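You operate a simulated robot arm through the tools that you are given. There is no shell and no other tool.

Carry out the task below with a simulated robot arm. There is one attempt and no reset: what you move stays moved.

Task
Clip the green relay on the rail at mark 27 and the blue relay at mark 62.
Fine: they lie in the black tray; the keeper bar ends forward again. Where these are worked on the way, their far stop is far enough and under half their travel is too little: keeper bar.

Only the result counts: the job must be done as asked and must still hold three seconds after the hand-in. Knocking over, shifting, dropping, spilling or breaking anything else fails it.

Robot
A 6-joint arm with a two-finger parallel gripper, fixed in place. Base frame: the origin is at the foot of the arm, x ahead of it, y to its left, z up; the work surface is at about z = 88.8. Readings come in cm, rad, newtons and seconds.
With the tool pointing down near the work surface it reaches from about 24 to 66 cm from the base axis. Its first joint turns from -1.152 to 1.152 rad. Payload 2.9 kg.
The TCP is the grasp point between the finger pads, 3 cm short of the fingertips. In the tool frame z runs along the fingers and y along their closing line. Largest opening 11 cm; finger width 2, thickness 1; the body of the gripper, 4.8 by 11.2 cm, starts 5.5 cm behind the TCP.
Orientation is that of the tool frame in the base frame, as a unit quaternion [x, y, z, w]. With the fingers straight down and closing along the base's y, the tool's x points along the base's -x, its y along +y and its z along -z.

Tools
- The arm moves only by the tool move_arm. Its argument "motion" is a list of rows, each a list of 7 numbers: the shift along the base's x, y, z in cm, then the turn, a rotation vector about the base's x, y, z in degrees, then the opening, from 0 (shut) to 1 (fully open). In form: [[tx, ty, tz, rx, ry, rz, grip], ...]. A call has 1 to 20 rows; each row is the pose to reach, as a shift and turn from the pose commanded when the call began. Rows are played at 5 a second. More than 5 cm and 0.15 rad between two rows, or a gripper value outside its range, and nothing of the call is played. Where a pose cannot be reached the arm comes as near as it can. A force on the tool above 80 N (or 10 N above the force at the start of the call, whichever is more), or a blocked arm, ends the call early, and 0.2 s more pass. The fingers move at their own pace (about 10.8 cm/s each) and stop on an object; they squeeze with about 30 N. The grip force told is the motor's: it shows also when the fingers shut on nothing. Time passes only in rows, and 0.2 s behind the last, so rows that repeat a pose let the fingers close. It gives the time, the measured TCP pose, the force on the tool (base axes), the opening and the grip force at its end, in the units of the frame above (readings bear some noise), with the torque about the TCP (base axes, N m) and any sound that the robot's microphone picked up.
- Cameras (640 x 400 px; columns grow to the right, rows downward): "scene" is fixed at [7.96, 43.32, 140.81]; the picture's right is [-0.80, -0.60, 0.00], its down [-0.24, 0.32, -0.92] and it looks along [0.55, -0.73, -0.40] (base axes); focal length 313 px, centre (320, 200). "wrist" rides on the gripper at [7.2, 1.7, -10.3] in the tool frame; the picture's right is [-0.23, 0.97, 0.00], its down [-0.76, -0.18, -0.62] and it looks along [-0.61, -0.14, 0.78] (tool axes); focal length 222 px, centre (320, 200). There is no depth. A picture from a camera that has moved, and an enlarged one, comes with that camera's place and axes in the base frame and with its lens. The place of the scene camera against the robot may be out by one fixed shift of up to 1.2 cm in any direction.
- get_image(camera): a new picture of that camera. No time passes.
- inspect(camera, box): a new picture of the part [left, top, right, bottom] of that camera's present view, enlarged. No time passes.
- hand_in(): hands the job in; it is judged then, once.

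Nothing tells you positions but the pictures and the camera data. Unless the task says otherwise, let go and move clear before handing in.

The tools are called after "Request:" by a JSON object that holds its "op" and its "data". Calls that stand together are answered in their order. move_arm: Moves the arm, as the interface text tells. Its arguments: {"type":"object","properties":{"motion":{"type":"array"}},"required":["motion"]} The other tools are called the same way: get_image (camera) takes a picture; inspect (camera, box) takes an enlarged picture of a part of a camera's view; hand_in () hands the job in.

At the start:

```text
t: 0.0
ee_pos: [38.9, 1.48, 127.9]
orientation: [0.0, 1.0, 0.0, 0.0]
force: [0.0, 0.5, -0.5]
moment: [0.0, -0.03, 0.01]
gripper_width: 11.0
grasp_force: 0.1
```

scene: 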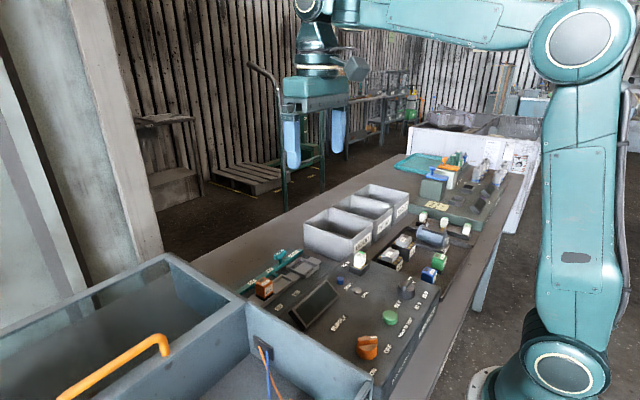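
wrist: 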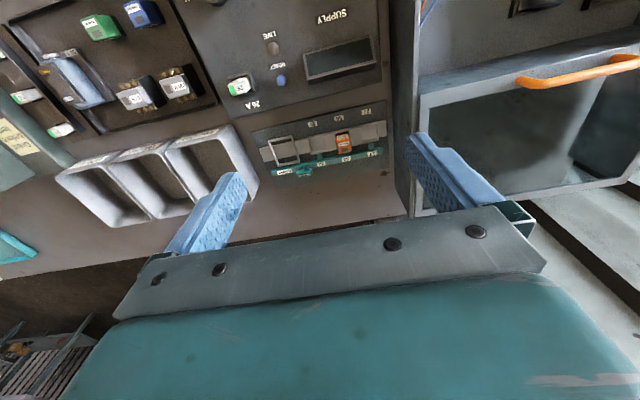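

I see a panel with a supply unit, a rail area, gray bins, and a dark tray holding green and blue relays. I'll take enlarged views first to locate the rail, marks and keeper bar.

Request:
{"op": "inspect", "data": {"camera": "scene", "box": [340, 140, 540, 300]}}

Request:
{"op": "inspect", "data": {"camera": "scene", "box": [230, 230, 450, 390]}}

Request:
{"op": "inspect", "data": {"camera": "wrist", "box": [0, 0, 220, 160]}}

Request:
{"op": "inspect", "data": {"camera": "wrist", "box": [200, 0, 420, 200]}}

```text
2.50 times, centred on (440, 220) of scene
camera zoom: at [7.96, 43.32, 140.81], right [-0.8, -0.6, 0.0], down [-0.24, 0.32, -0.92], along [0.55, -0.73, -0.4], focal length 784 px, centre (20, 150)
```

zoom: 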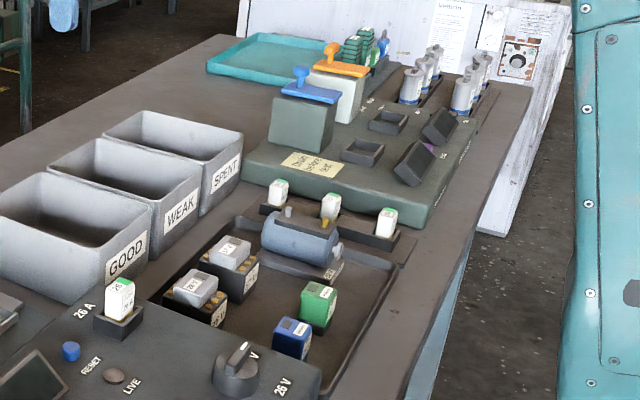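

```text
2.50 times, centred on (340, 310) of scene
camera zoom: at [7.96, 43.32, 140.81], right [-0.8, -0.6, 0.0], down [-0.24, 0.32, -0.92], along [0.55, -0.73, -0.4], focal length 784 px, centre (270, -75)
```

zoom: 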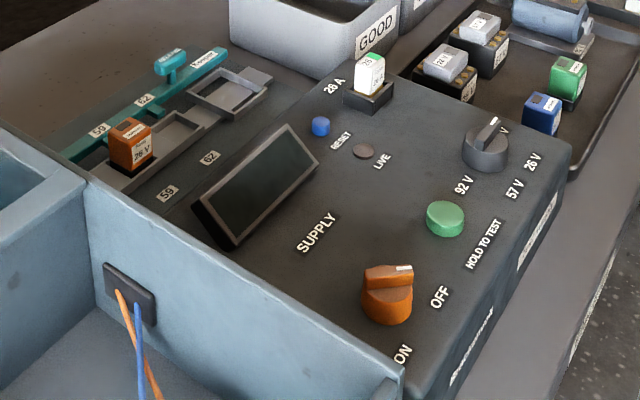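

```text
2.50 times, centred on (110, 80) of wrist
camera zoom: at [31.61, 3.14, 138.12], right [0.23, 0.97, 0.0], down [0.76, -0.18, 0.62], along [0.61, -0.14, -0.78], focal length 555 px, centre (845, 500)
```

zoom: 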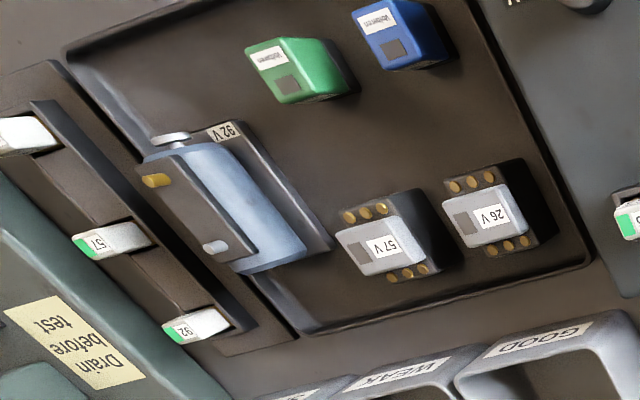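

```text
2.00 times, centred on (310, 100) of wrist
camera zoom: at [31.61, 3.14, 138.12], right [0.23, 0.97, 0.0], down [0.76, -0.18, 0.62], along [0.61, -0.14, -0.78], focal length 444 px, centre (340, 400)
```

zoom: 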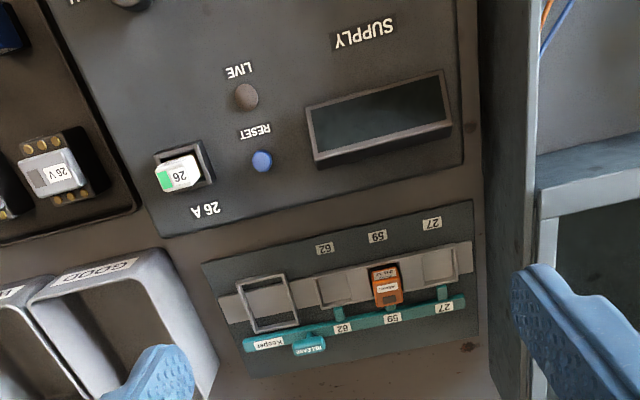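

The rail with marks 62, 59, 27 (orange relay at 59) is at about x≈52, with the teal keeper bar behind it; the relays lie in the tray at lower y. I'll lower the wrist camera for a closer view of the rail.

Request:
{"op": "move_arm", "data": {"motion": [[0, 0.5, -4.5, 0, 0, 0, 1], [0, 1, -9, 0, 0, 0, 1], [0, 1.5, -13.5, 0, 0, 0, 1], [0, 2, -17, 0, 0, 0, 1], [0, 2, -17, 0, 0, 0, 1]]}}

Request:
{"op": "get_image", "data": {"camera": "wrist"}}

Request:
{"op": "inspect", "data": {"camera": "wrist", "box": [160, 100, 480, 300]}}

Request:
{"op": "inspect", "data": {"camera": "scene", "box": [240, 230, 340, 310]}}

```text
t: 1.2
ee_pos: [38.63, 3.5, 110.61]
orientation: [0.0, 1.0, 0.0, 0.001]
force: [0.3, -0.3, 1.4]
moment: [0.03, 0.02, -0.04]
gripper_width: 10.98
grasp_force: 0.0
```

```text
taken
camera wrist: at [31.48, 5.2, 121.01], right [0.23, 0.97, 0.0], down [0.76, -0.18, 0.62], along [0.61, -0.14, -0.78], focal length 222 px, centre (320, 200)
```

wrist: 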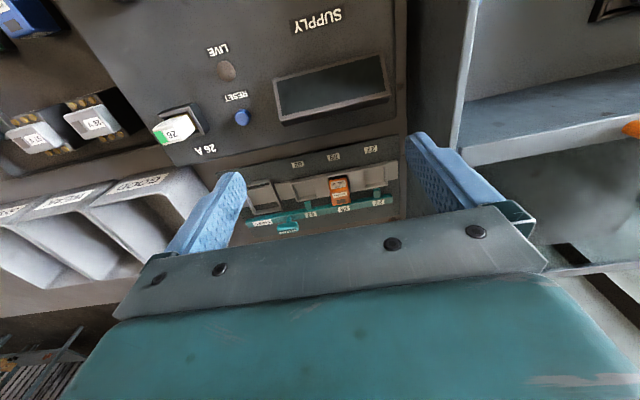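

```text
2.00 times, centred on (320, 200) of wrist
camera zoom: at [31.48, 5.2, 121.01], right [0.23, 0.97, 0.0], down [0.76, -0.18, 0.62], along [0.61, -0.14, -0.78], focal length 444 px, centre (320, 200)
```

zoom: 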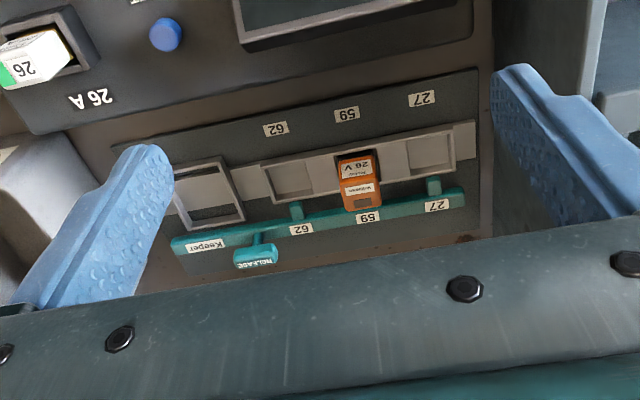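

```text
5.00 times, centred on (290, 270) of scene
camera zoom: at [7.96, 43.32, 140.81], right [-0.8, -0.6, 0.0], down [-0.24, 0.32, -0.92], along [0.55, -0.73, -0.4], focal length 1567 px, centre (470, -150)
```

zoom: 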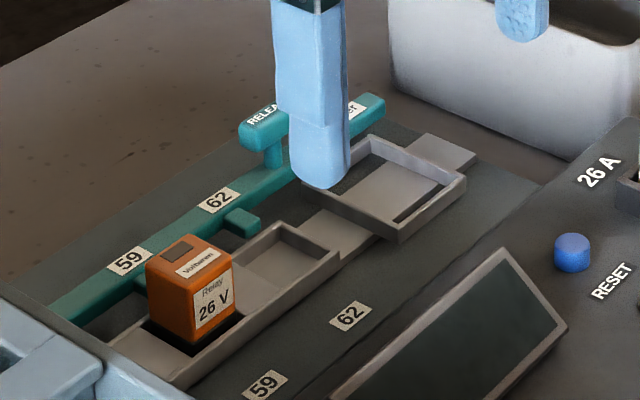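

The keeper bar (with prongs towards the sockets and a RELEASE knob) lies beyond the rail; the gripper hides part of it from the scene camera. I'll go back up for zoomed views from above.

Request:
{"op": "move_arm", "data": {"motion": [[-1, 0, 4.5, 0, 0, 0, 1], [-2, -1, 9, 0, 0, 0, 1], [-4, -2, 13, 0, 0, 0, 1], [-6, -3, 17, 0, 0, 0, 1], [-6, -3, 17, 0, 0, 0, 1]]}}

Request:
{"op": "inspect", "data": {"camera": "wrist", "box": [240, 110, 400, 210]}}

Request:
{"op": "get_image", "data": {"camera": "wrist"}}

Request:
{"op": "inspect", "data": {"camera": "scene", "box": [240, 235, 330, 305]}}

Request:
{"op": "inspect", "data": {"camera": "wrist", "box": [40, 0, 200, 100]}}

```text
t: 2.4
ee_pos: [32.64, 0.4, 127.86]
orientation: [-0.001, 1.0, 0.0, 0.0]
force: [0.0, 0.2, 1.0]
moment: [0.0, 0.01, -0.03]
gripper_width: 10.99
grasp_force: 0.1
```

```text
4.00 times, centred on (320, 160) of wrist
camera zoom: at [25.45, 2.02, 138.16], right [0.23, 0.97, 0.0], down [0.76, -0.18, 0.62], along [0.61, -0.14, -0.78], focal length 888 px, centre (320, 360)
```

zoom: 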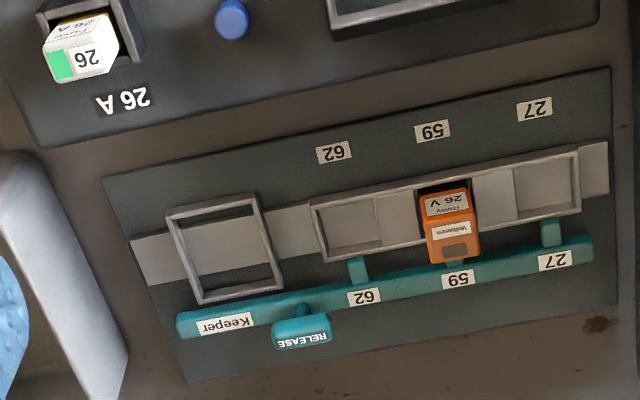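

```text
taken
camera wrist: at [25.45, 2.02, 138.16], right [0.23, 0.97, 0.0], down [0.76, -0.18, 0.62], along [0.61, -0.14, -0.78], focal length 222 px, centre (320, 200)
```

wrist: 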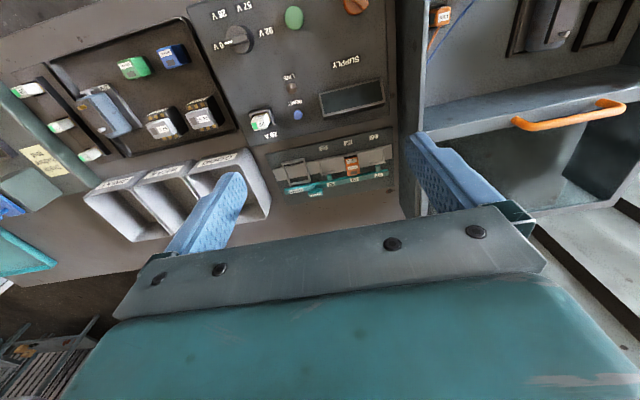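

```text
5.71 times, centred on (285, 270) of scene
camera zoom: at [7.96, 43.32, 140.81], right [-0.8, -0.6, 0.0], down [-0.24, 0.32, -0.92], along [0.55, -0.73, -0.4], focal length 1791 px, centre (520, -200)
```

zoom: 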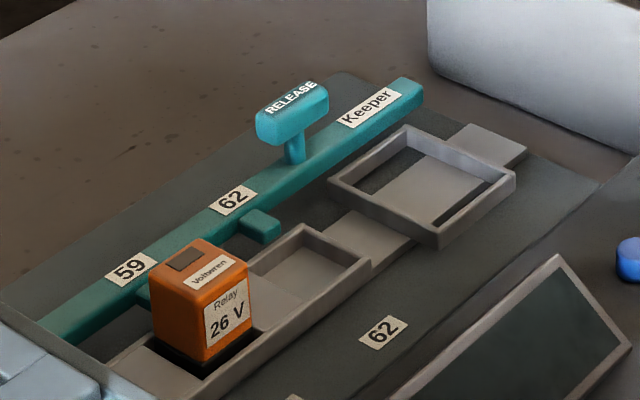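

```text
4.00 times, centred on (120, 50) of wrist
camera zoom: at [25.45, 2.02, 138.16], right [0.23, 0.97, 0.0], down [0.76, -0.18, 0.62], along [0.61, -0.14, -0.78], focal length 888 px, centre (1120, 800)
```

zoom: 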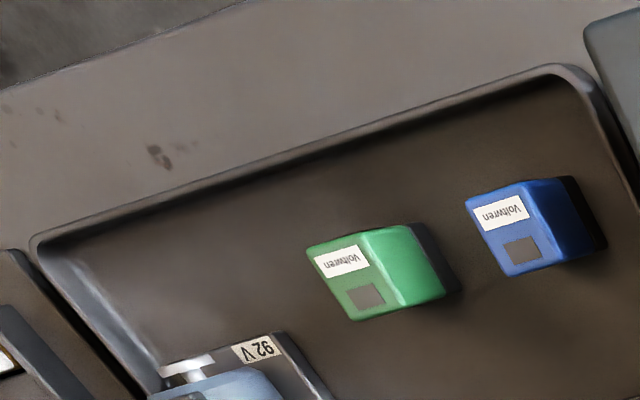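

The rail lies near x≈52.6 with the keeper bar at x≈58, z≈90.7. I'll zoom in harder on the sockets, the knob and the relays for exact geometry.

Request:
{"op": "inspect", "data": {"camera": "wrist", "box": [312, 130, 392, 180]}}

Request:
{"op": "inspect", "data": {"camera": "wrist", "box": [270, 150, 350, 200]}}

Request:
{"op": "inspect", "data": {"camera": "wrist", "box": [110, 30, 206, 90]}}

Request:
{"op": "inspect", "data": {"camera": "scene", "box": [400, 235, 480, 285]}}

Request:
{"op": "inspect", "data": {"camera": "scene", "box": [245, 265, 309, 305]}}

```text
8.00 times, centred on (352, 155) of wrist
camera zoom: at [25.45, 2.02, 138.16], right [0.23, 0.97, 0.0], down [0.76, -0.18, 0.62], along [0.61, -0.14, -0.78], focal length 1777 px, centre (64, 560)
```

zoom: 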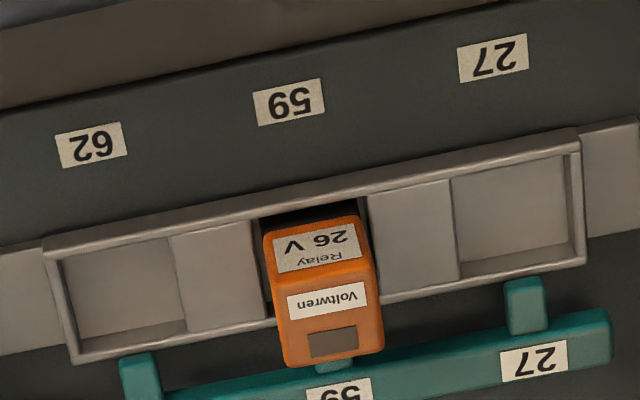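

```text
8.00 times, centred on (310, 175) of wrist
camera zoom: at [25.45, 2.02, 138.16], right [0.23, 0.97, 0.0], down [0.76, -0.18, 0.62], along [0.61, -0.14, -0.78], focal length 1777 px, centre (400, 400)
```

zoom: 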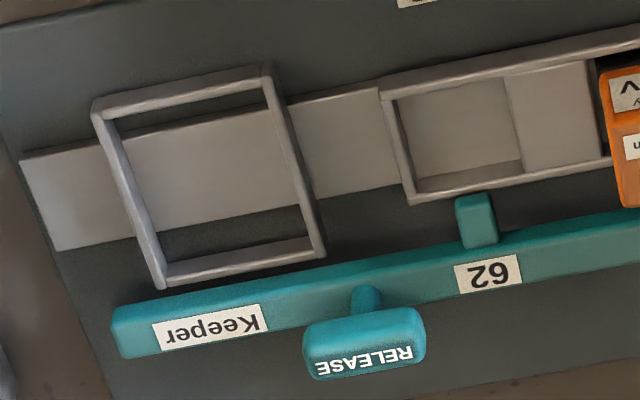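

```text
6.67 times, centred on (158, 60) of wrist
camera zoom: at [25.45, 2.02, 138.16], right [0.23, 0.97, 0.0], down [0.76, -0.18, 0.62], along [0.61, -0.14, -0.78], focal length 1481 px, centre (1400, 1133)
```

zoom: 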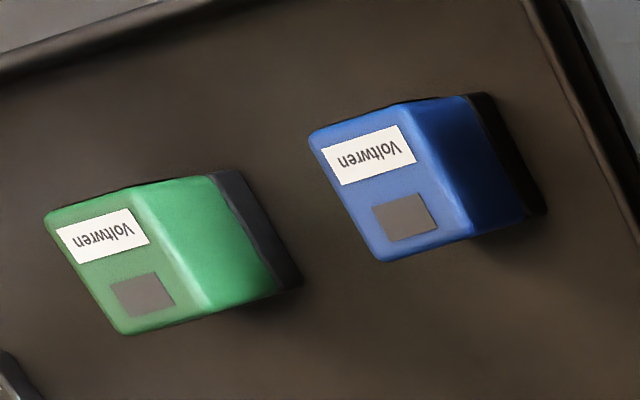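

```text
8.00 times, centred on (440, 260) of scene
camera zoom: at [7.96, 43.32, 140.81], right [-0.8, -0.6, 0.0], down [-0.24, 0.32, -0.92], along [0.55, -0.73, -0.4], focal length 2507 px, centre (-640, -280)
```

zoom: 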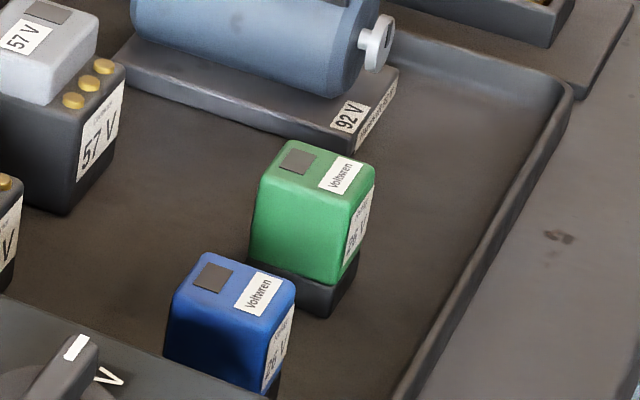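

```text
10.00 times, centred on (277, 285) of scene
camera zoom: at [7.96, 43.32, 140.81], right [-0.8, -0.6, 0.0], down [-0.24, 0.32, -0.92], along [0.55, -0.73, -0.4], focal length 3134 px, centre (750, -650)
```

zoom: 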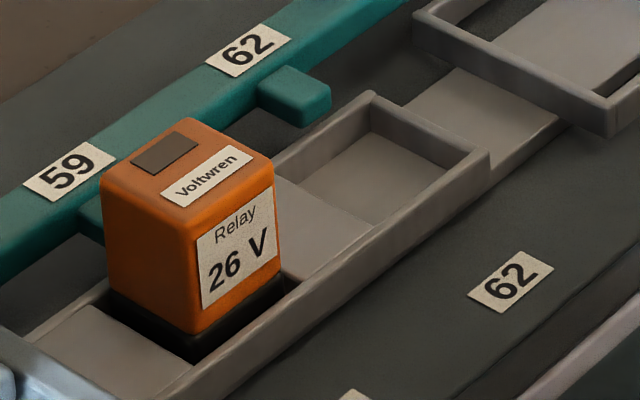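

Orange at 59 shows how a relay sits (label toward the base, square toward the keeper). I'll move over the rail for a nearly vertical view, to triangulate.

Request:
{"op": "move_arm", "data": {"motion": [[4.5, 0.5, 0, 0, 0, 0, 1], [9, 1, 0, 0, 0, 0, 1], [13.5, 1.5, -1, 0, 0, 0, 1], [18, 2, -2, 0, 0, 0, 1], [22, 2, -3, 0, 0, 0, 1], [24, 2, -4, 0, 0, 0, 1], [24, 2, -4, 0, 0, 0, 1]]}}

Request:
{"op": "get_image", "data": {"camera": "wrist"}}

Request:
{"op": "inspect", "data": {"camera": "wrist", "box": [260, 0, 420, 100]}}

```text
t: 3.9
ee_pos: [57.24, 2.67, 123.48]
orientation: [0.0, 1.0, 0.0, 0.009]
force: [13.5, 7.2, -19.0]
moment: [-0.96, 0.04, -0.7]
gripper_width: 11.01
grasp_force: 0.0
stopped in row 7: the force on the tool passed its limit at 90 N (the readings are from after the stop); the commanded pose is now the measured one
```

```text
taken
camera wrist: at [49.83, 4.29, 133.58], right [0.23, 0.97, 0.01], down [0.75, -0.18, 0.64], along [0.62, -0.14, -0.77], focal length 222 px, centre (320, 200)
```

wrist: 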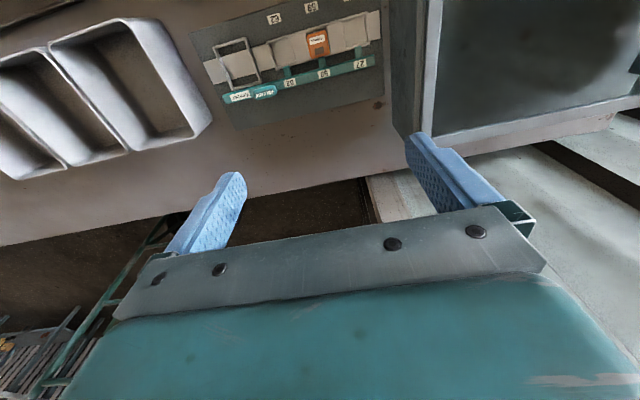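

```text
4.00 times, centred on (340, 50) of wrist
camera zoom: at [49.83, 4.29, 133.58], right [0.23, 0.97, 0.01], down [0.75, -0.18, 0.64], along [0.62, -0.14, -0.77], focal length 888 px, centre (240, 800)
```

zoom: 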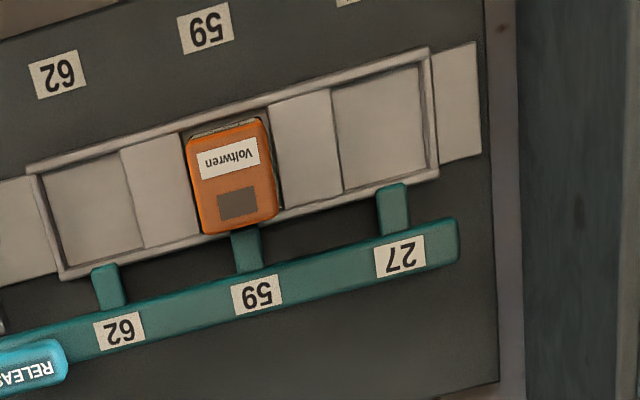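

The arm stopped on a force here, high above the bench, so it may have touched something. I'll check the scene before moving.

Request:
{"op": "get_image", "data": {"camera": "scene"}}

Request:
{"op": "inspect", "data": {"camera": "scene", "box": [160, 0, 400, 180]}}

```text
taken
```

scene: 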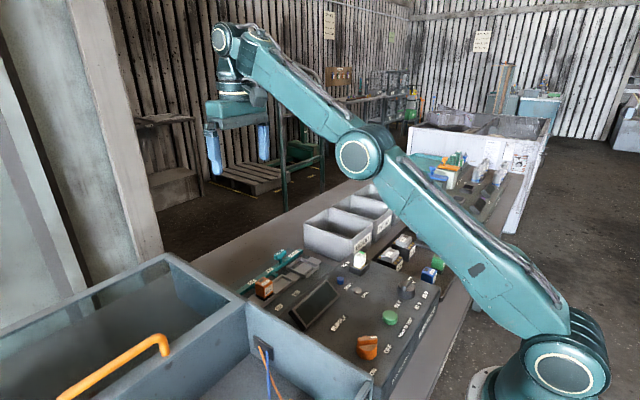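

```text
2.22 times, centred on (280, 90) of scene
camera zoom: at [7.96, 43.32, 140.81], right [-0.8, -0.6, 0.0], down [-0.24, 0.32, -0.92], along [0.55, -0.73, -0.4], focal length 696 px, centre (409, 444)
```

zoom: 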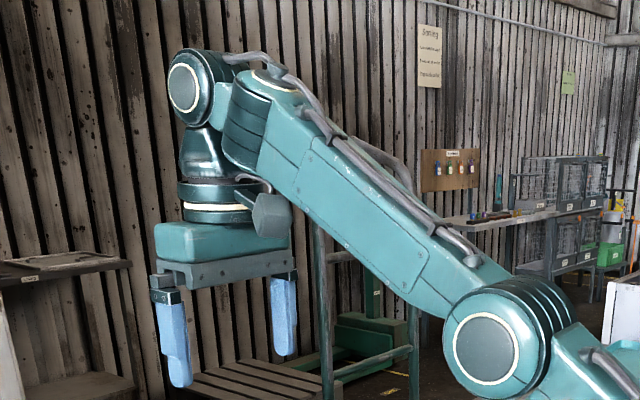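

Nothing was touched on the bench; it looks like the arm just got stretched near its reach limit at that height. I'll back off and come lower and nearer for a clean vertical view.

Request:
{"op": "move_arm", "data": {"motion": [[-2, 0, -1.5, 0, 0, 0, 1], [-4, 0, -4, 0, 0, 0, 1], [-5, 0, -8, 0, 0, 0, 1], [-5, 0, -8, 0, 0, 0, 1], [-5, 0, -8, 0, 0, 0, 1]]}}

Request:
{"op": "get_image", "data": {"camera": "wrist"}}

Request:
{"op": "inspect", "data": {"camera": "wrist", "box": [260, 20, 420, 120]}}

```text
t: 5.1
ee_pos: [52.07, 2.8, 115.37]
orientation: [0.0, 1.0, 0.001, 0.008]
force: [-0.6, 0.0, -0.1]
moment: [0.01, 0.02, 0.03]
gripper_width: 11.0
grasp_force: 0.1
```

```text
taken
camera wrist: at [44.63, 4.41, 125.6], right [0.23, 0.97, 0.0], down [0.75, -0.18, 0.64], along [0.62, -0.14, -0.77], focal length 222 px, centre (320, 200)
```

wrist: 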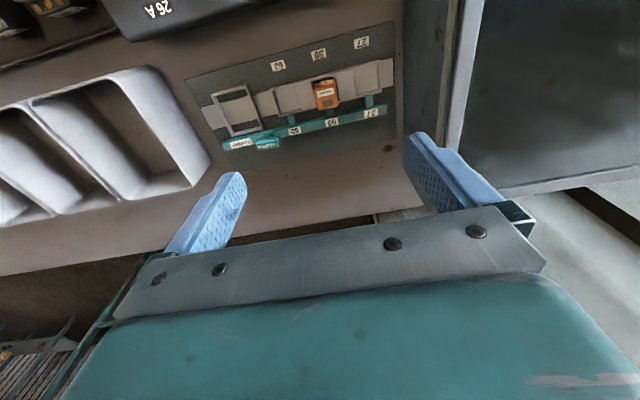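

```text
4.00 times, centred on (340, 70) of wrist
camera zoom: at [44.63, 4.41, 125.6], right [0.23, 0.97, 0.0], down [0.75, -0.18, 0.64], along [0.62, -0.14, -0.77], focal length 888 px, centre (240, 720)
```

zoom: 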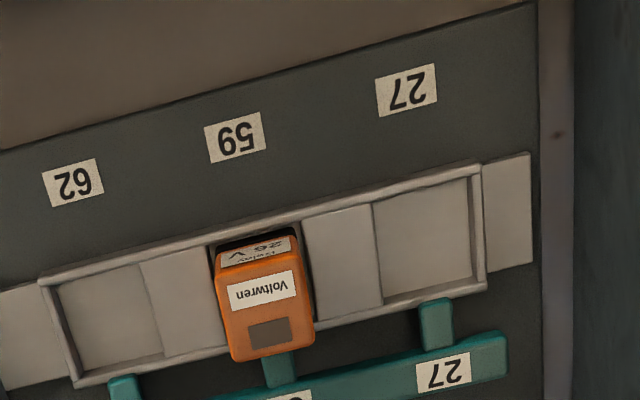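

Marks are axis-aligned: sockets at y≈-2.5 (62), 3.5 (59), 9.4 (27), x≈52.9. Next I zoom on the RELEASE knob from here.

Request:
{"op": "inspect", "data": {"camera": "wrist", "box": [190, 70, 350, 170]}}

Request:
{"op": "inspect", "data": {"camera": "wrist", "box": [210, 110, 306, 170]}}

Request:
{"op": "inspect", "data": {"camera": "scene", "box": [250, 230, 330, 280]}}

```text
4.00 times, centred on (270, 120) of wrist
camera zoom: at [44.63, 4.41, 125.6], right [0.23, 0.97, 0.0], down [0.75, -0.18, 0.64], along [0.62, -0.14, -0.77], focal length 888 px, centre (520, 520)
```

zoom: 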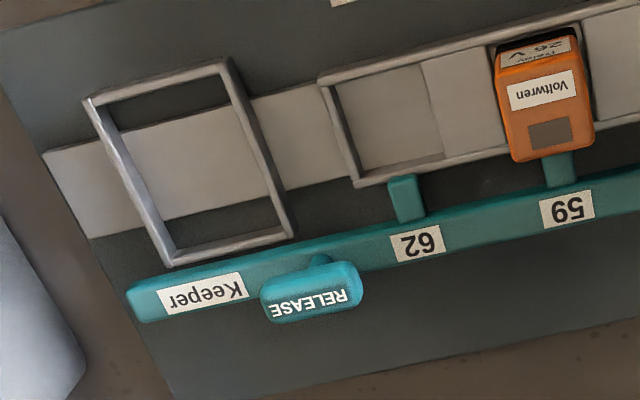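

```text
6.67 times, centred on (258, 140) of wrist
camera zoom: at [44.63, 4.41, 125.6], right [0.23, 0.97, 0.0], down [0.75, -0.18, 0.64], along [0.62, -0.14, -0.77], focal length 1481 px, centre (733, 600)
```

zoom: 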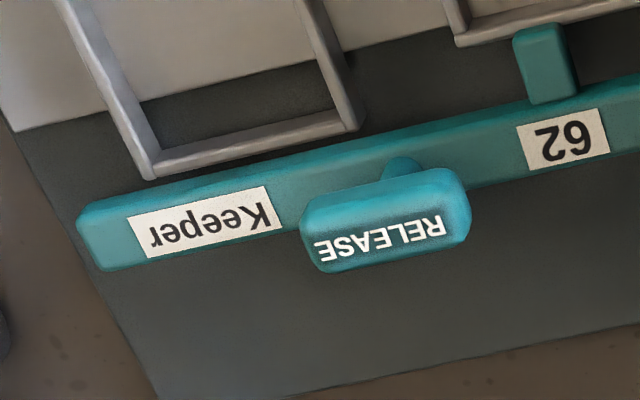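

```text
8.00 times, centred on (290, 255) of scene
camera zoom: at [7.96, 43.32, 140.81], right [-0.8, -0.6, 0.0], down [-0.24, 0.32, -0.92], along [0.55, -0.73, -0.4], focal length 2507 px, centre (560, -240)
```

zoom: 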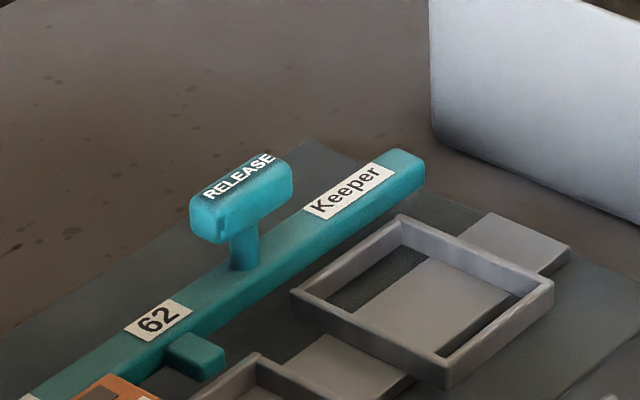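

The RELEASE knob is a T-handle at about (57.3, -6.5), top z≈94.5, with its bar at z≈91.7. I'll go above it (correcting the 1° tilt) with the fingers partly open along y.

Request:
{"op": "move_arm", "data": {"motion": [[1.5, -2.5, -3, 0, 0.97, 0, 0.6], [3, -5, -6, 0, 0.97, 0, 0.6], [4.5, -7.5, -9, 0, 0.97, 0, 0.6], [5.1, -9.2, -12.5, 0, 0.97, 0, 0.6], [5.1, -9.2, -12.5, 0, 0.97, 0, 0.6], [5.1, -9.2, -12.5, 0, 0.97, 0, 0.6]]}}

Request:
{"op": "get_image", "data": {"camera": "wrist"}}

Request:
{"op": "inspect", "data": {"camera": "scene", "box": [200, 160, 360, 320]}}

```text
t: 6.5
ee_pos: [57.27, -6.57, 103.14]
orientation: [-0.001, 1.0, 0.001, -0.001]
force: [0.6, 0.3, -1.0]
moment: [-0.02, 0.01, 0.0]
gripper_width: 6.59
grasp_force: 0.0
```

```text
taken
camera wrist: at [50.08, -4.91, 113.31], right [0.23, 0.97, 0.0], down [0.76, -0.18, 0.62], along [0.61, -0.14, -0.78], focal length 222 px, centre (320, 200)
```

wrist: 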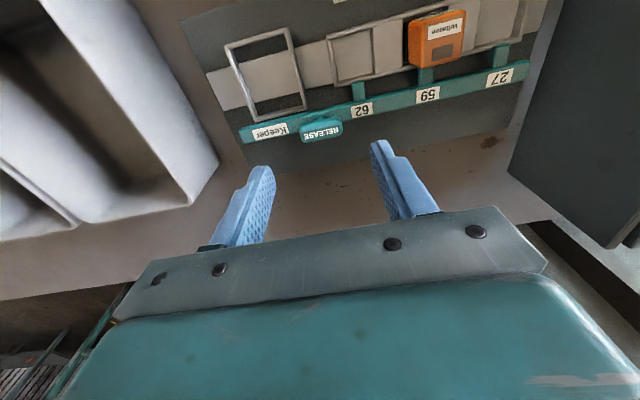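

```text
2.50 times, centred on (280, 240) of scene
camera zoom: at [7.96, 43.32, 140.81], right [-0.8, -0.6, 0.0], down [-0.24, 0.32, -0.92], along [0.55, -0.73, -0.4], focal length 784 px, centre (420, 100)
```

zoom: 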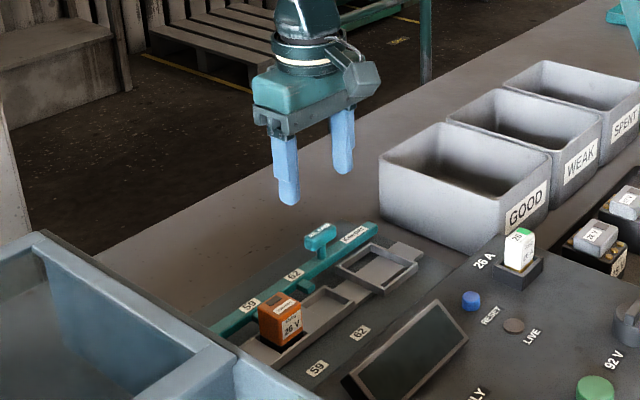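

The knob sits directly under the fingers. I'll lower so the fingertips pass beside its ends but stay above the bar, and close.

Request:
{"op": "move_arm", "data": {"motion": [[0, 0.05, -4, 0, 0, 0, 0.6], [0, 0.05, -7, 0, 0, 0, 0.6], [0, 0.05, -7.8, 0, 0, 0, 0.6], [0, 0.05, -7.8, 0, 0, 0, 0.6]]}}

Request:
{"op": "inspect", "data": {"camera": "scene", "box": [240, 200, 340, 280]}}

Request:
{"op": "get_image", "data": {"camera": "wrist"}}

```text
t: 7.5
ee_pos: [57.18, -6.4, 95.36]
orientation: [-0.001, 1.0, 0.001, 0.0]
force: [0.2, 0.7, -0.3]
moment: [-0.02, 0.0, 0.02]
gripper_width: 6.59
grasp_force: 0.1
```

```text
5.00 times, centred on (290, 240) of scene
camera zoom: at [7.96, 43.32, 140.81], right [-0.8, -0.6, 0.0], down [-0.24, 0.32, -0.92], along [0.55, -0.73, -0.4], focal length 1567 px, centre (470, 0)
```

zoom: 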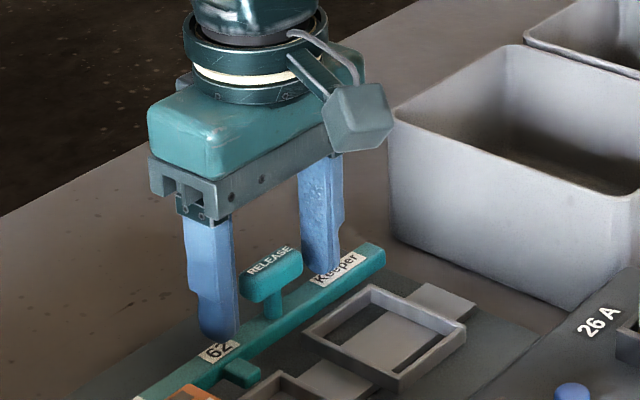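

```text
taken
camera wrist: at [50.04, -4.82, 105.57], right [0.23, 0.97, 0.0], down [0.76, -0.18, 0.62], along [0.61, -0.14, -0.78], focal length 222 px, centre (320, 200)
```

wrist: 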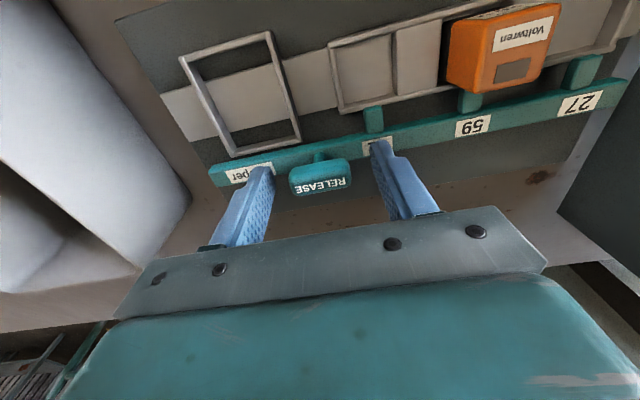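

Both fingers straddle the knob and stay above the bar. I'll close on it.

Request:
{"op": "move_arm", "data": {"motion": [[0, 0, 0, 0, 0, 0, 0.2], [0, 0, 0, 0, 0, 0, 0.2], [0, 0, 0, 0, 0, 0, 0.2], [0, 0, 0, 0, 0, 0, 0.2]]}}

Request:
{"op": "inspect", "data": {"camera": "scene", "box": [240, 200, 340, 280]}}

Request:
{"op": "get_image", "data": {"camera": "wrist"}}

```text
t: 8.5
ee_pos: [57.23, -6.47, 95.3]
orientation: [0.0, 1.0, 0.001, -0.001]
force: [-0.6, -1.1, -3.1]
moment: [-0.11, -0.27, -0.11]
gripper_width: 3.79
grasp_force: 44.9
```

```text
5.00 times, centred on (290, 240) of scene
camera zoom: at [7.96, 43.32, 140.81], right [-0.8, -0.6, 0.0], down [-0.24, 0.32, -0.92], along [0.55, -0.73, -0.4], focal length 1567 px, centre (470, 0)
```

zoom: 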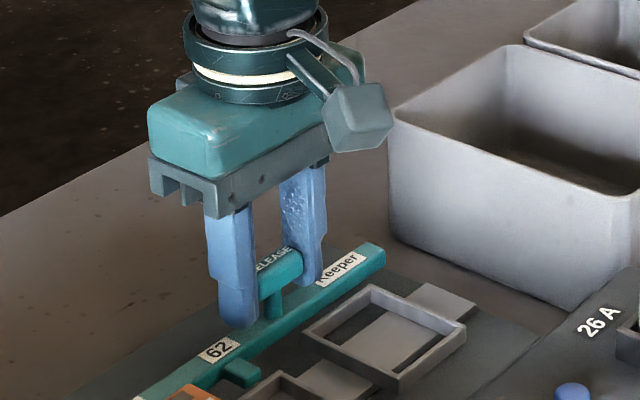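

```text
taken
camera wrist: at [50.05, -4.82, 105.58], right [0.23, 0.97, 0.0], down [0.76, -0.18, 0.62], along [0.61, -0.14, -0.78], focal length 222 px, centre (320, 200)
```

wrist: 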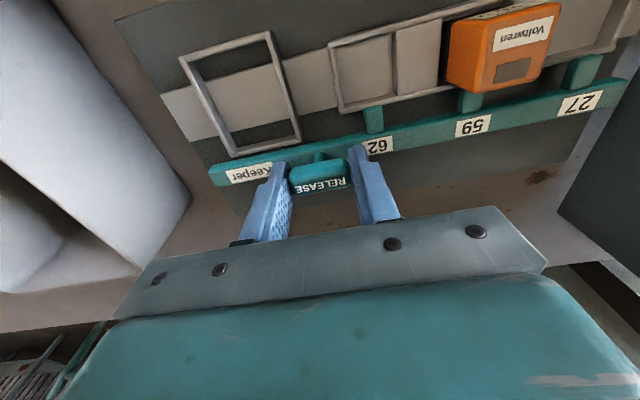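

The knob is gripped (3.8 cm wide). I'll draw the bar back (+x) gently in small steps and watch the force.

Request:
{"op": "move_arm", "data": {"motion": [[0.2, 0, 0, 0, 0, 0, 0.2], [0.4, 0, 0, 0, 0, 0, 0.2], [0.6, 0, 0, 0, 0, 0, 0.2], [0.8, 0, 0, 0, 0, 0, 0.2], [1.0, 0, 0, 0, 0, 0, 0.2]]}}

Request:
{"op": "get_image", "data": {"camera": "wrist"}}

Request:
{"op": "inspect", "data": {"camera": "scene", "box": [240, 200, 340, 280]}}

```text
t: 9.7
ee_pos: [58.28, -6.45, 95.35]
orientation: [-0.001, 1.0, 0.001, 0.001]
force: [0.0, 4.1, 15.5]
moment: [0.11, 1.29, -0.33]
gripper_width: 3.75
grasp_force: 45.4
```

```text
taken
camera wrist: at [51.08, -4.83, 105.56], right [0.23, 0.97, 0.0], down [0.76, -0.18, 0.62], along [0.61, -0.14, -0.78], focal length 222 px, centre (320, 200)
```

wrist: 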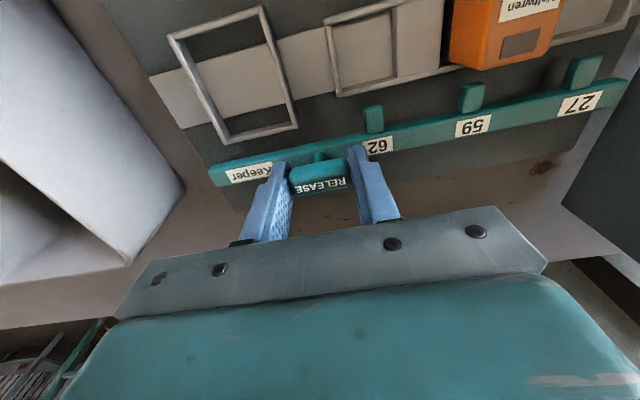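

```text
5.00 times, centred on (290, 240) of scene
camera zoom: at [7.93, 43.34, 140.8], right [-0.8, -0.6, 0.0], down [-0.24, 0.32, -0.92], along [0.55, -0.73, -0.4], focal length 1567 px, centre (470, 0)
```

zoom: 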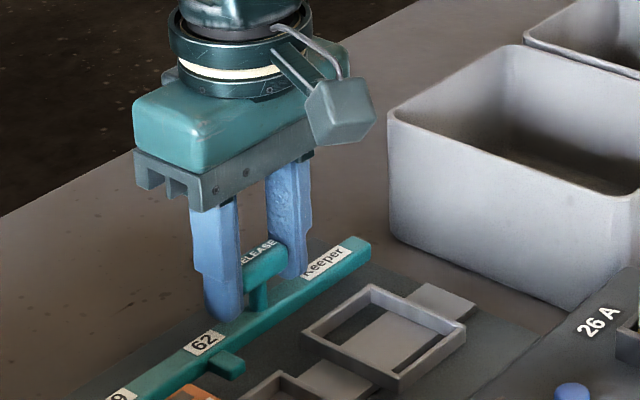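

The bar slides freely backwards. I continue toward its far stop.

Request:
{"op": "move_arm", "data": {"motion": [[0.2, 0, 0, 0, 0, 0, 0.2], [0.4, 0, 0, 0, 0, 0, 0.2], [0.6, 0, 0, 0, 0, 0, 0.2], [0.8, 0, 0, 0, 0, 0, 0.2]]}}

Request:
{"op": "get_image", "data": {"camera": "wrist"}}

Request:
{"op": "inspect", "data": {"camera": "scene", "box": [240, 200, 340, 280]}}

```text
t: 10.7
ee_pos: [59.19, -6.36, 95.3]
orientation: [-0.001, 1.0, 0.0, 0.003]
force: [-0.8, 4.1, 23.2]
moment: [0.12, 0.58, 0.2]
gripper_width: 3.79
grasp_force: 45.6
```

```text
taken
camera wrist: at [51.87, -4.83, 105.55], right [0.23, 0.97, 0.0], down [0.76, -0.18, 0.63], along [0.61, -0.14, -0.78], focal length 222 px, centre (320, 200)
```

wrist: 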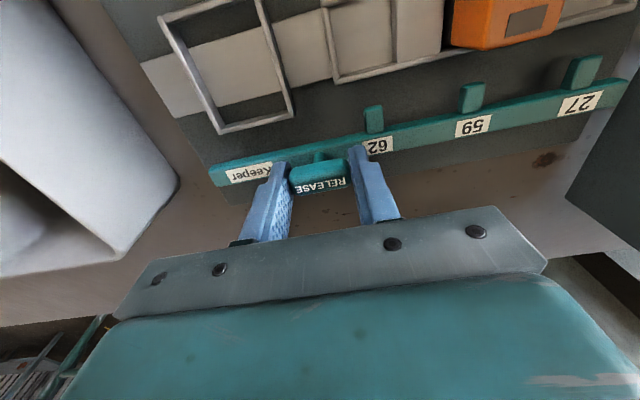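

```text
5.00 times, centred on (290, 240) of scene
camera zoom: at [7.91, 43.34, 140.81], right [-0.8, -0.6, 0.0], down [-0.24, 0.32, -0.92], along [0.55, -0.73, -0.4], focal length 1567 px, centre (470, 0)
```

zoom: 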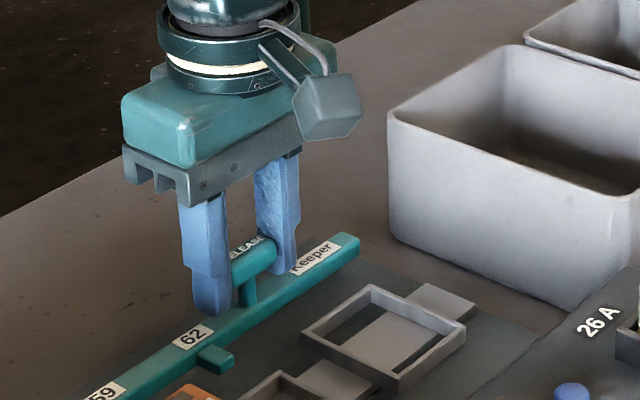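

The bar has moved about 1.8 cm and still slides. I continue to find the stop.

Request:
{"op": "move_arm", "data": {"motion": [[0.2, 0, 0, 0, 0, 0, 0.2], [0.4, 0, 0, 0, 0, 0, 0.2], [0.6, 0, 0, 0, 0, 0, 0.2], [0.8, 0, 0, 0, 0, 0, 0.2]]}}

Request:
{"op": "get_image", "data": {"camera": "wrist"}}

Request:
{"op": "inspect", "data": {"camera": "scene", "box": [240, 200, 340, 280]}}

```text
t: 11.7
ee_pos: [59.88, -6.55, 95.28]
orientation: [0.0, 1.0, 0.0, 0.002]
force: [0.6, 7.3, 23.8]
moment: [0.13, 0.04, 0.18]
gripper_width: 3.79
grasp_force: 45.2
```

```text
taken
camera wrist: at [52.68, -4.83, 105.54], right [0.23, 0.97, 0.0], down [0.76, -0.18, 0.63], along [0.61, -0.14, -0.78], focal length 222 px, centre (320, 200)
```

wrist: 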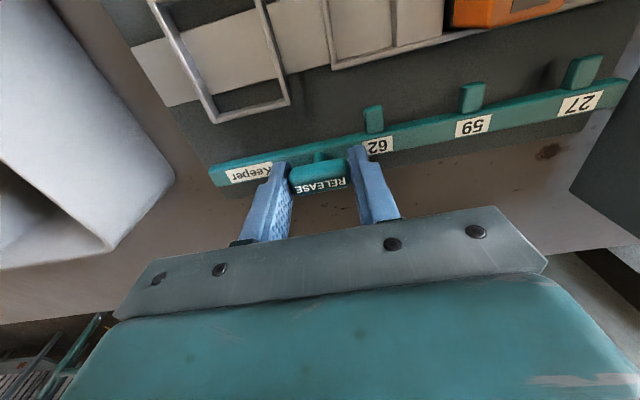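

```text
5.00 times, centred on (290, 240) of scene
camera zoom: at [7.92, 43.34, 140.8], right [-0.8, -0.6, 0.0], down [-0.24, 0.32, -0.92], along [0.55, -0.73, -0.4], focal length 1567 px, centre (470, 0)
```

zoom: 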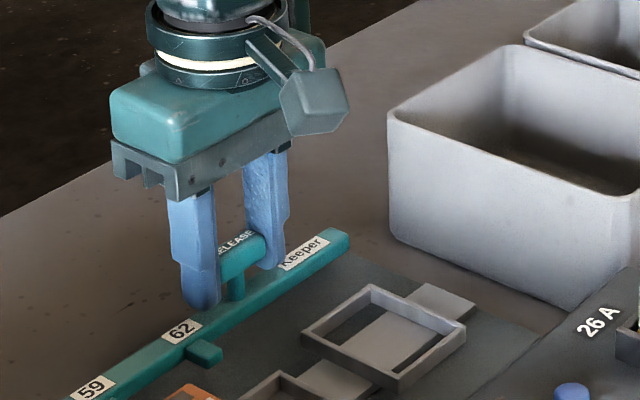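

Still no stop at 2.6 cm. I continue carefully.

Request:
{"op": "move_arm", "data": {"motion": [[0.15, 0, 0, 0, 0, 0, 0.2], [0.3, 0, 0, 0, 0, 0, 0.2], [0.45, 0, 0, 0, 0, 0, 0.2], [0.6, 0, 0, 0, 0, 0, 0.2]]}}

Request:
{"op": "get_image", "data": {"camera": "wrist"}}

Request:
{"op": "inspect", "data": {"camera": "scene", "box": [240, 200, 340, 280]}}

```text
t: 12.7
ee_pos: [60.05, -6.53, 95.32]
orientation: [-0.001, 1.0, 0.0, -0.005]
force: [-33.0, 10.7, 25.8]
moment: [0.07, -0.13, 0.0]
gripper_width: 3.8
grasp_force: 44.9
```

```text
taken
camera wrist: at [52.99, -4.83, 105.61], right [0.23, 0.97, 0.0], down [0.77, -0.18, 0.62], along [0.6, -0.14, -0.79], focal length 222 px, centre (320, 200)
```

wrist: 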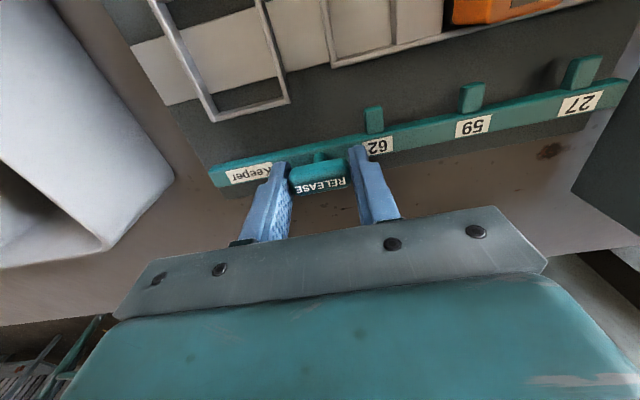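

```text
5.00 times, centred on (290, 240) of scene
camera zoom: at [7.81, 43.35, 140.81], right [-0.8, -0.6, 0.0], down [-0.24, 0.32, -0.92], along [0.55, -0.73, -0.4], focal length 1567 px, centre (470, 0)
```

zoom: 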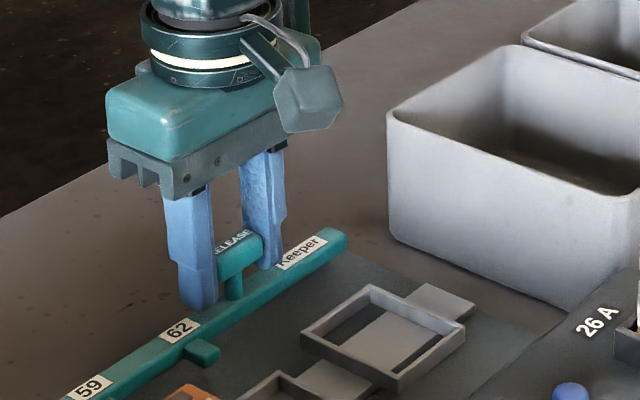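

The far stop is reached at about 2.9 cm of travel (x-force -33 N). I'll ease off, open and lift away, then check that the bar stays back.

Request:
{"op": "move_arm", "data": {"motion": [[-0.35, 0, 0, 0, 0, 0, 0.2], [-0.35, 0, 0, 0, 0, 0, 0.45], [-0.35, 0, 0, 0, 0, 0, 0.55], [-0.35, 0, 0, 0, 0, 0, 0.55], [-0.35, 0, 3, 0, 0, 0, 0.55], [-0.35, 0, 8, 0, 0, 0, 0.55], [-0.35, 0, 12, 0, 0, 0, 0.55]]}}

Request:
{"op": "inspect", "data": {"camera": "scene", "box": [230, 220, 330, 300]}}

Request:
{"op": "get_image", "data": {"camera": "wrist"}}

```text
t: 14.3
ee_pos: [60.12, -6.47, 107.22]
orientation: [0.0, 1.0, 0.0, -0.001]
force: [1.2, -0.3, 0.5]
moment: [-0.02, -0.02, 0.01]
gripper_width: 6.06
grasp_force: 0.0
```

```text
5.00 times, centred on (280, 260) of scene
camera zoom: at [7.96, 43.32, 140.81], right [-0.8, -0.6, 0.0], down [-0.24, 0.32, -0.92], along [0.55, -0.73, -0.4], focal length 1567 px, centre (520, -100)
```

zoom: 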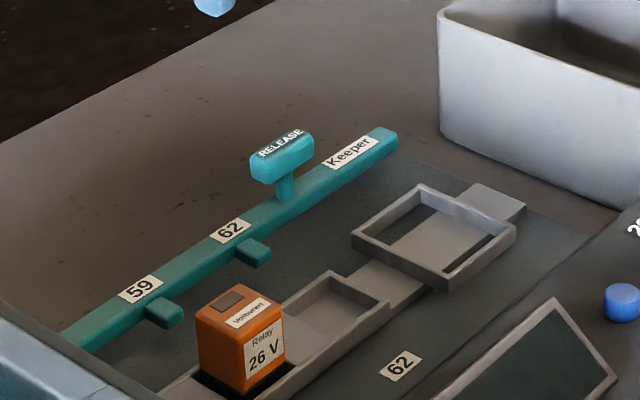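

```text
taken
camera wrist: at [52.92, -4.76, 117.51], right [0.23, 0.97, 0.0], down [0.76, -0.18, 0.62], along [0.61, -0.14, -0.78], focal length 222 px, centre (320, 200)
```

wrist: 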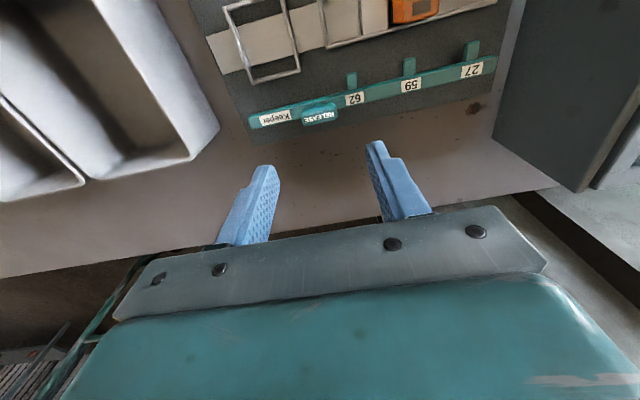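

The bar stays fully back and the prongs are clear of the sockets. Now I'll go high over the tray to locate the green and blue relays.

Request:
{"op": "move_arm", "data": {"motion": [[-1, -0.5, 4, 0, 0, 0, 0.55], [-4.5, -2.5, 7, 0, 0, 0, 0.55], [-8, -5, 8, 0, 0, 0, 0.55], [-11.5, -7.5, 8, 0, 0, 0, 0.55], [-15, -10, 8, 0, 0, 0, 0.55], [-18.5, -12.5, 8, 0, 0, 0, 0.55], [-22, -15, 8, 0, 0, 0, 0.55], [-25.5, -17.5, 8, 0, 0, 0, 0.55], [-29, -20, 8, 0, 0, 0, 0.55], [-32, -22, 8, 0, 0, 0, 0.55], [-33.1, -22.5, 8, 0, 0, 0, 0.55], [-33.1, -22.5, 8, 0, 0, 0, 0.55]]}}

Request:
{"op": "get_image", "data": {"camera": "wrist"}}

```text
refused: row 2 steps farther than a row can; nothing moved
```

```text
taken
camera wrist: at [52.92, -4.76, 117.51], right [0.23, 0.97, 0.0], down [0.76, -0.18, 0.62], along [0.61, -0.14, -0.78], focal length 222 px, centre (320, 200)
```

wrist: 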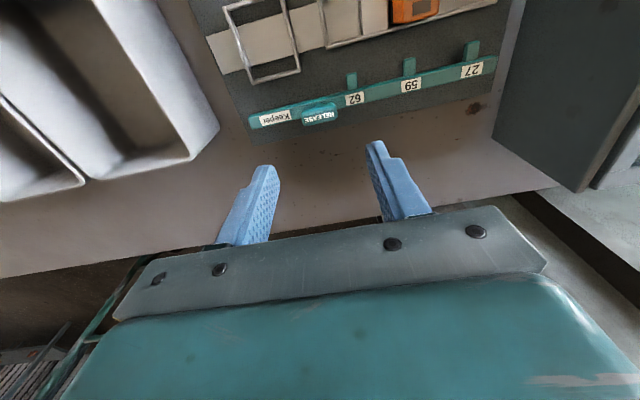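

One step was too long; I'm resending the same path, from above the keeper to above the tray, with shorter steps.

Request:
{"op": "move_arm", "data": {"motion": [[-1, -0.5, 4, 0, 0, 0, 0.55], [-4, -2.5, 7, 0, 0, 0, 0.55], [-7.5, -5, 8, 0, 0, 0, 0.55], [-11, -7.5, 8, 0, 0, 0, 0.55], [-14.5, -10, 8, 0, 0, 0, 0.55], [-18, -12.5, 8, 0, 0, 0, 0.55], [-21.5, -15, 8, 0, 0, 0, 0.55], [-25, -17.5, 8, 0, 0, 0, 0.55], [-28.5, -20, 8, 0, 0, 0, 0.55], [-32, -22, 8, 0, 0, 0, 0.55], [-33.1, -22.5, 8, 0, 0, 0, 0.55], [-33.1, -22.5, 8, 0, 0, 0, 0.55]]}}

Request:
{"op": "get_image", "data": {"camera": "wrist"}}

```text
t: 16.9
ee_pos: [26.85, -29.07, 115.26]
orientation: [-0.001, 1.0, 0.001, -0.001]
force: [0.2, -1.2, -0.4]
moment: [0.0, 0.0, 0.0]
gripper_width: 6.03
grasp_force: 0.2
```

```text
taken
camera wrist: at [19.78, -27.43, 125.45], right [0.23, 0.97, 0.0], down [0.76, -0.18, 0.62], along [0.61, -0.14, -0.78], focal length 222 px, centre (320, 200)
```

wrist: 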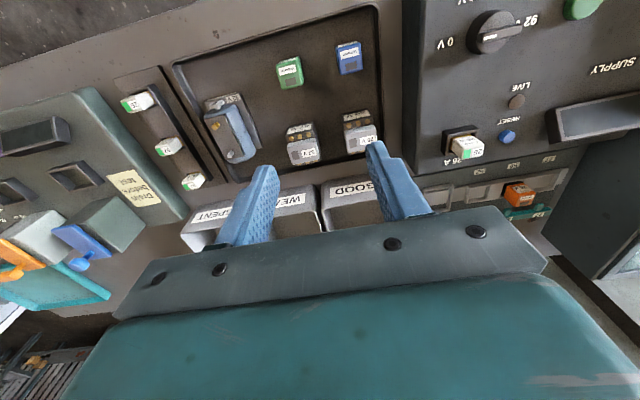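

The relays are in view near the top of the picture. I'll zoom in on them for position and rotation.

Request:
{"op": "inspect", "data": {"camera": "wrist", "box": [256, 30, 384, 110]}}

Request:
{"op": "inspect", "data": {"camera": "wrist", "box": [180, 0, 420, 150]}}

```text
5.00 times, centred on (320, 70) of wrist
camera zoom: at [19.78, -27.43, 125.45], right [0.23, 0.97, 0.0], down [0.76, -0.18, 0.62], along [0.61, -0.14, -0.78], focal length 1111 px, centre (320, 850)
```

zoom: 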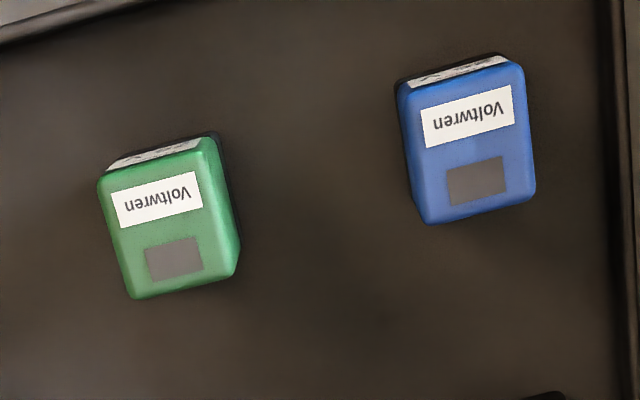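

```text
2.67 times, centred on (300, 75) of wrist
camera zoom: at [19.78, -27.43, 125.45], right [0.23, 0.97, 0.0], down [0.76, -0.18, 0.62], along [0.61, -0.14, -0.78], focal length 592 px, centre (373, 533)
```

zoom: 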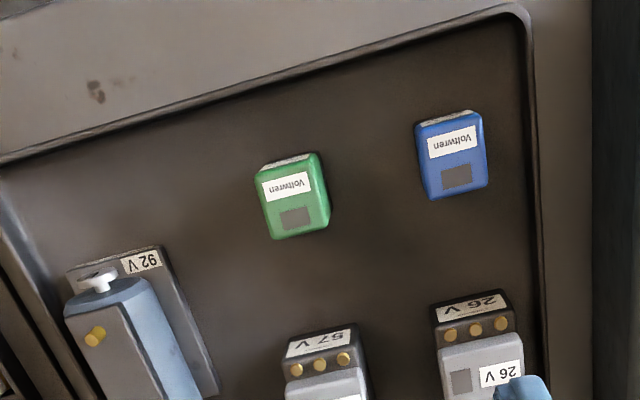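

Both relays stand upright in the tray, square to the base axes: green at about (24.05, -32.55), blue at about (24.1, -24.65), tops near z≈92.7. A crate wall stands close to mark 27, so I'll turn the gripper 90° to close along x, which keeps its body narrow in y, while moving over green.

Request:
{"op": "move_arm", "data": {"motion": [[-0.2, -0.3, 0, 0, 0, 8.2, 0.5], [-0.5, -0.6, 0, 0, 0, 16.4, 0.5], [-0.8, -0.9, 0, 0, 0, 24.6, 0.5], [-1.1, -1.2, 0, 0, 0, 32.8, 0.5], [-1.4, -1.5, -1, 0, 0, 41, 0.5], [-1.7, -1.8, -2, 0, 0, 49.2, 0.5], [-2.0, -2.1, -3, 0, 0, 57.4, 0.5], [-2.3, -2.5, -4, 0, 0, 65.6, 0.5], [-2.6, -2.9, -5, 0, 0, 73.8, 0.5], [-2.8, -3.2, -6, 0, 0, 82, 0.5], [-2.9, -3.45, -7, 0, 0, 90, 0.5], [-2.9, -3.45, -7, 0, 0, 90, 0.5]]}}

Request:
{"op": "get_image", "data": {"camera": "wrist"}}

Request:
{"op": "get_image", "data": {"camera": "scene"}}

```text
t: 19.5
ee_pos: [24.18, -32.42, 108.15]
orientation: [0.708, -0.707, 0.0, 0.002]
force: [-0.7, -0.7, 0.4]
moment: [0.0, 0.02, -0.02]
gripper_width: 5.48
grasp_force: 0.0
```

```text
taken
camera wrist: at [22.56, -39.74, 118.41], right [-0.97, 0.22, 0.0], down [0.18, 0.76, 0.62], along [0.14, 0.61, -0.78], focal length 222 px, centre (320, 200)
```

wrist: 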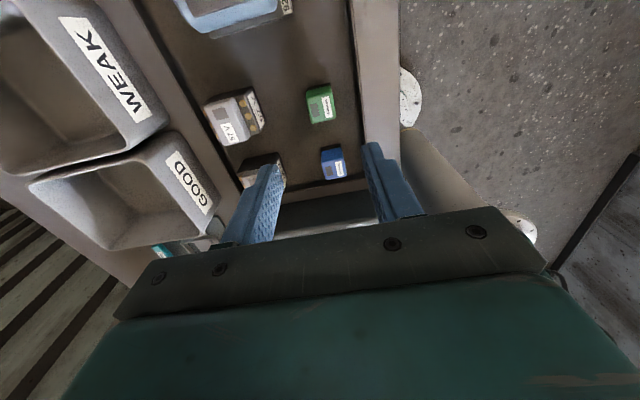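

```text
taken
```

scene: 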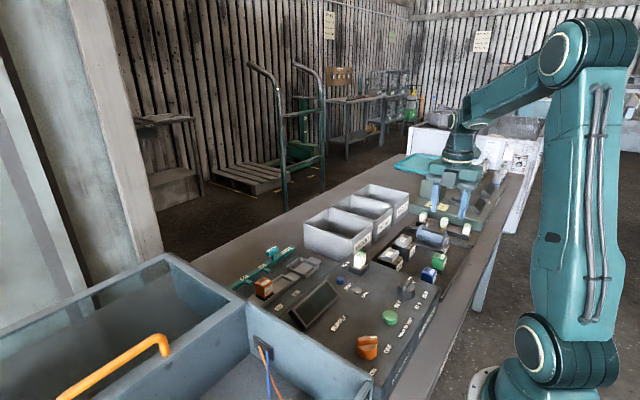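

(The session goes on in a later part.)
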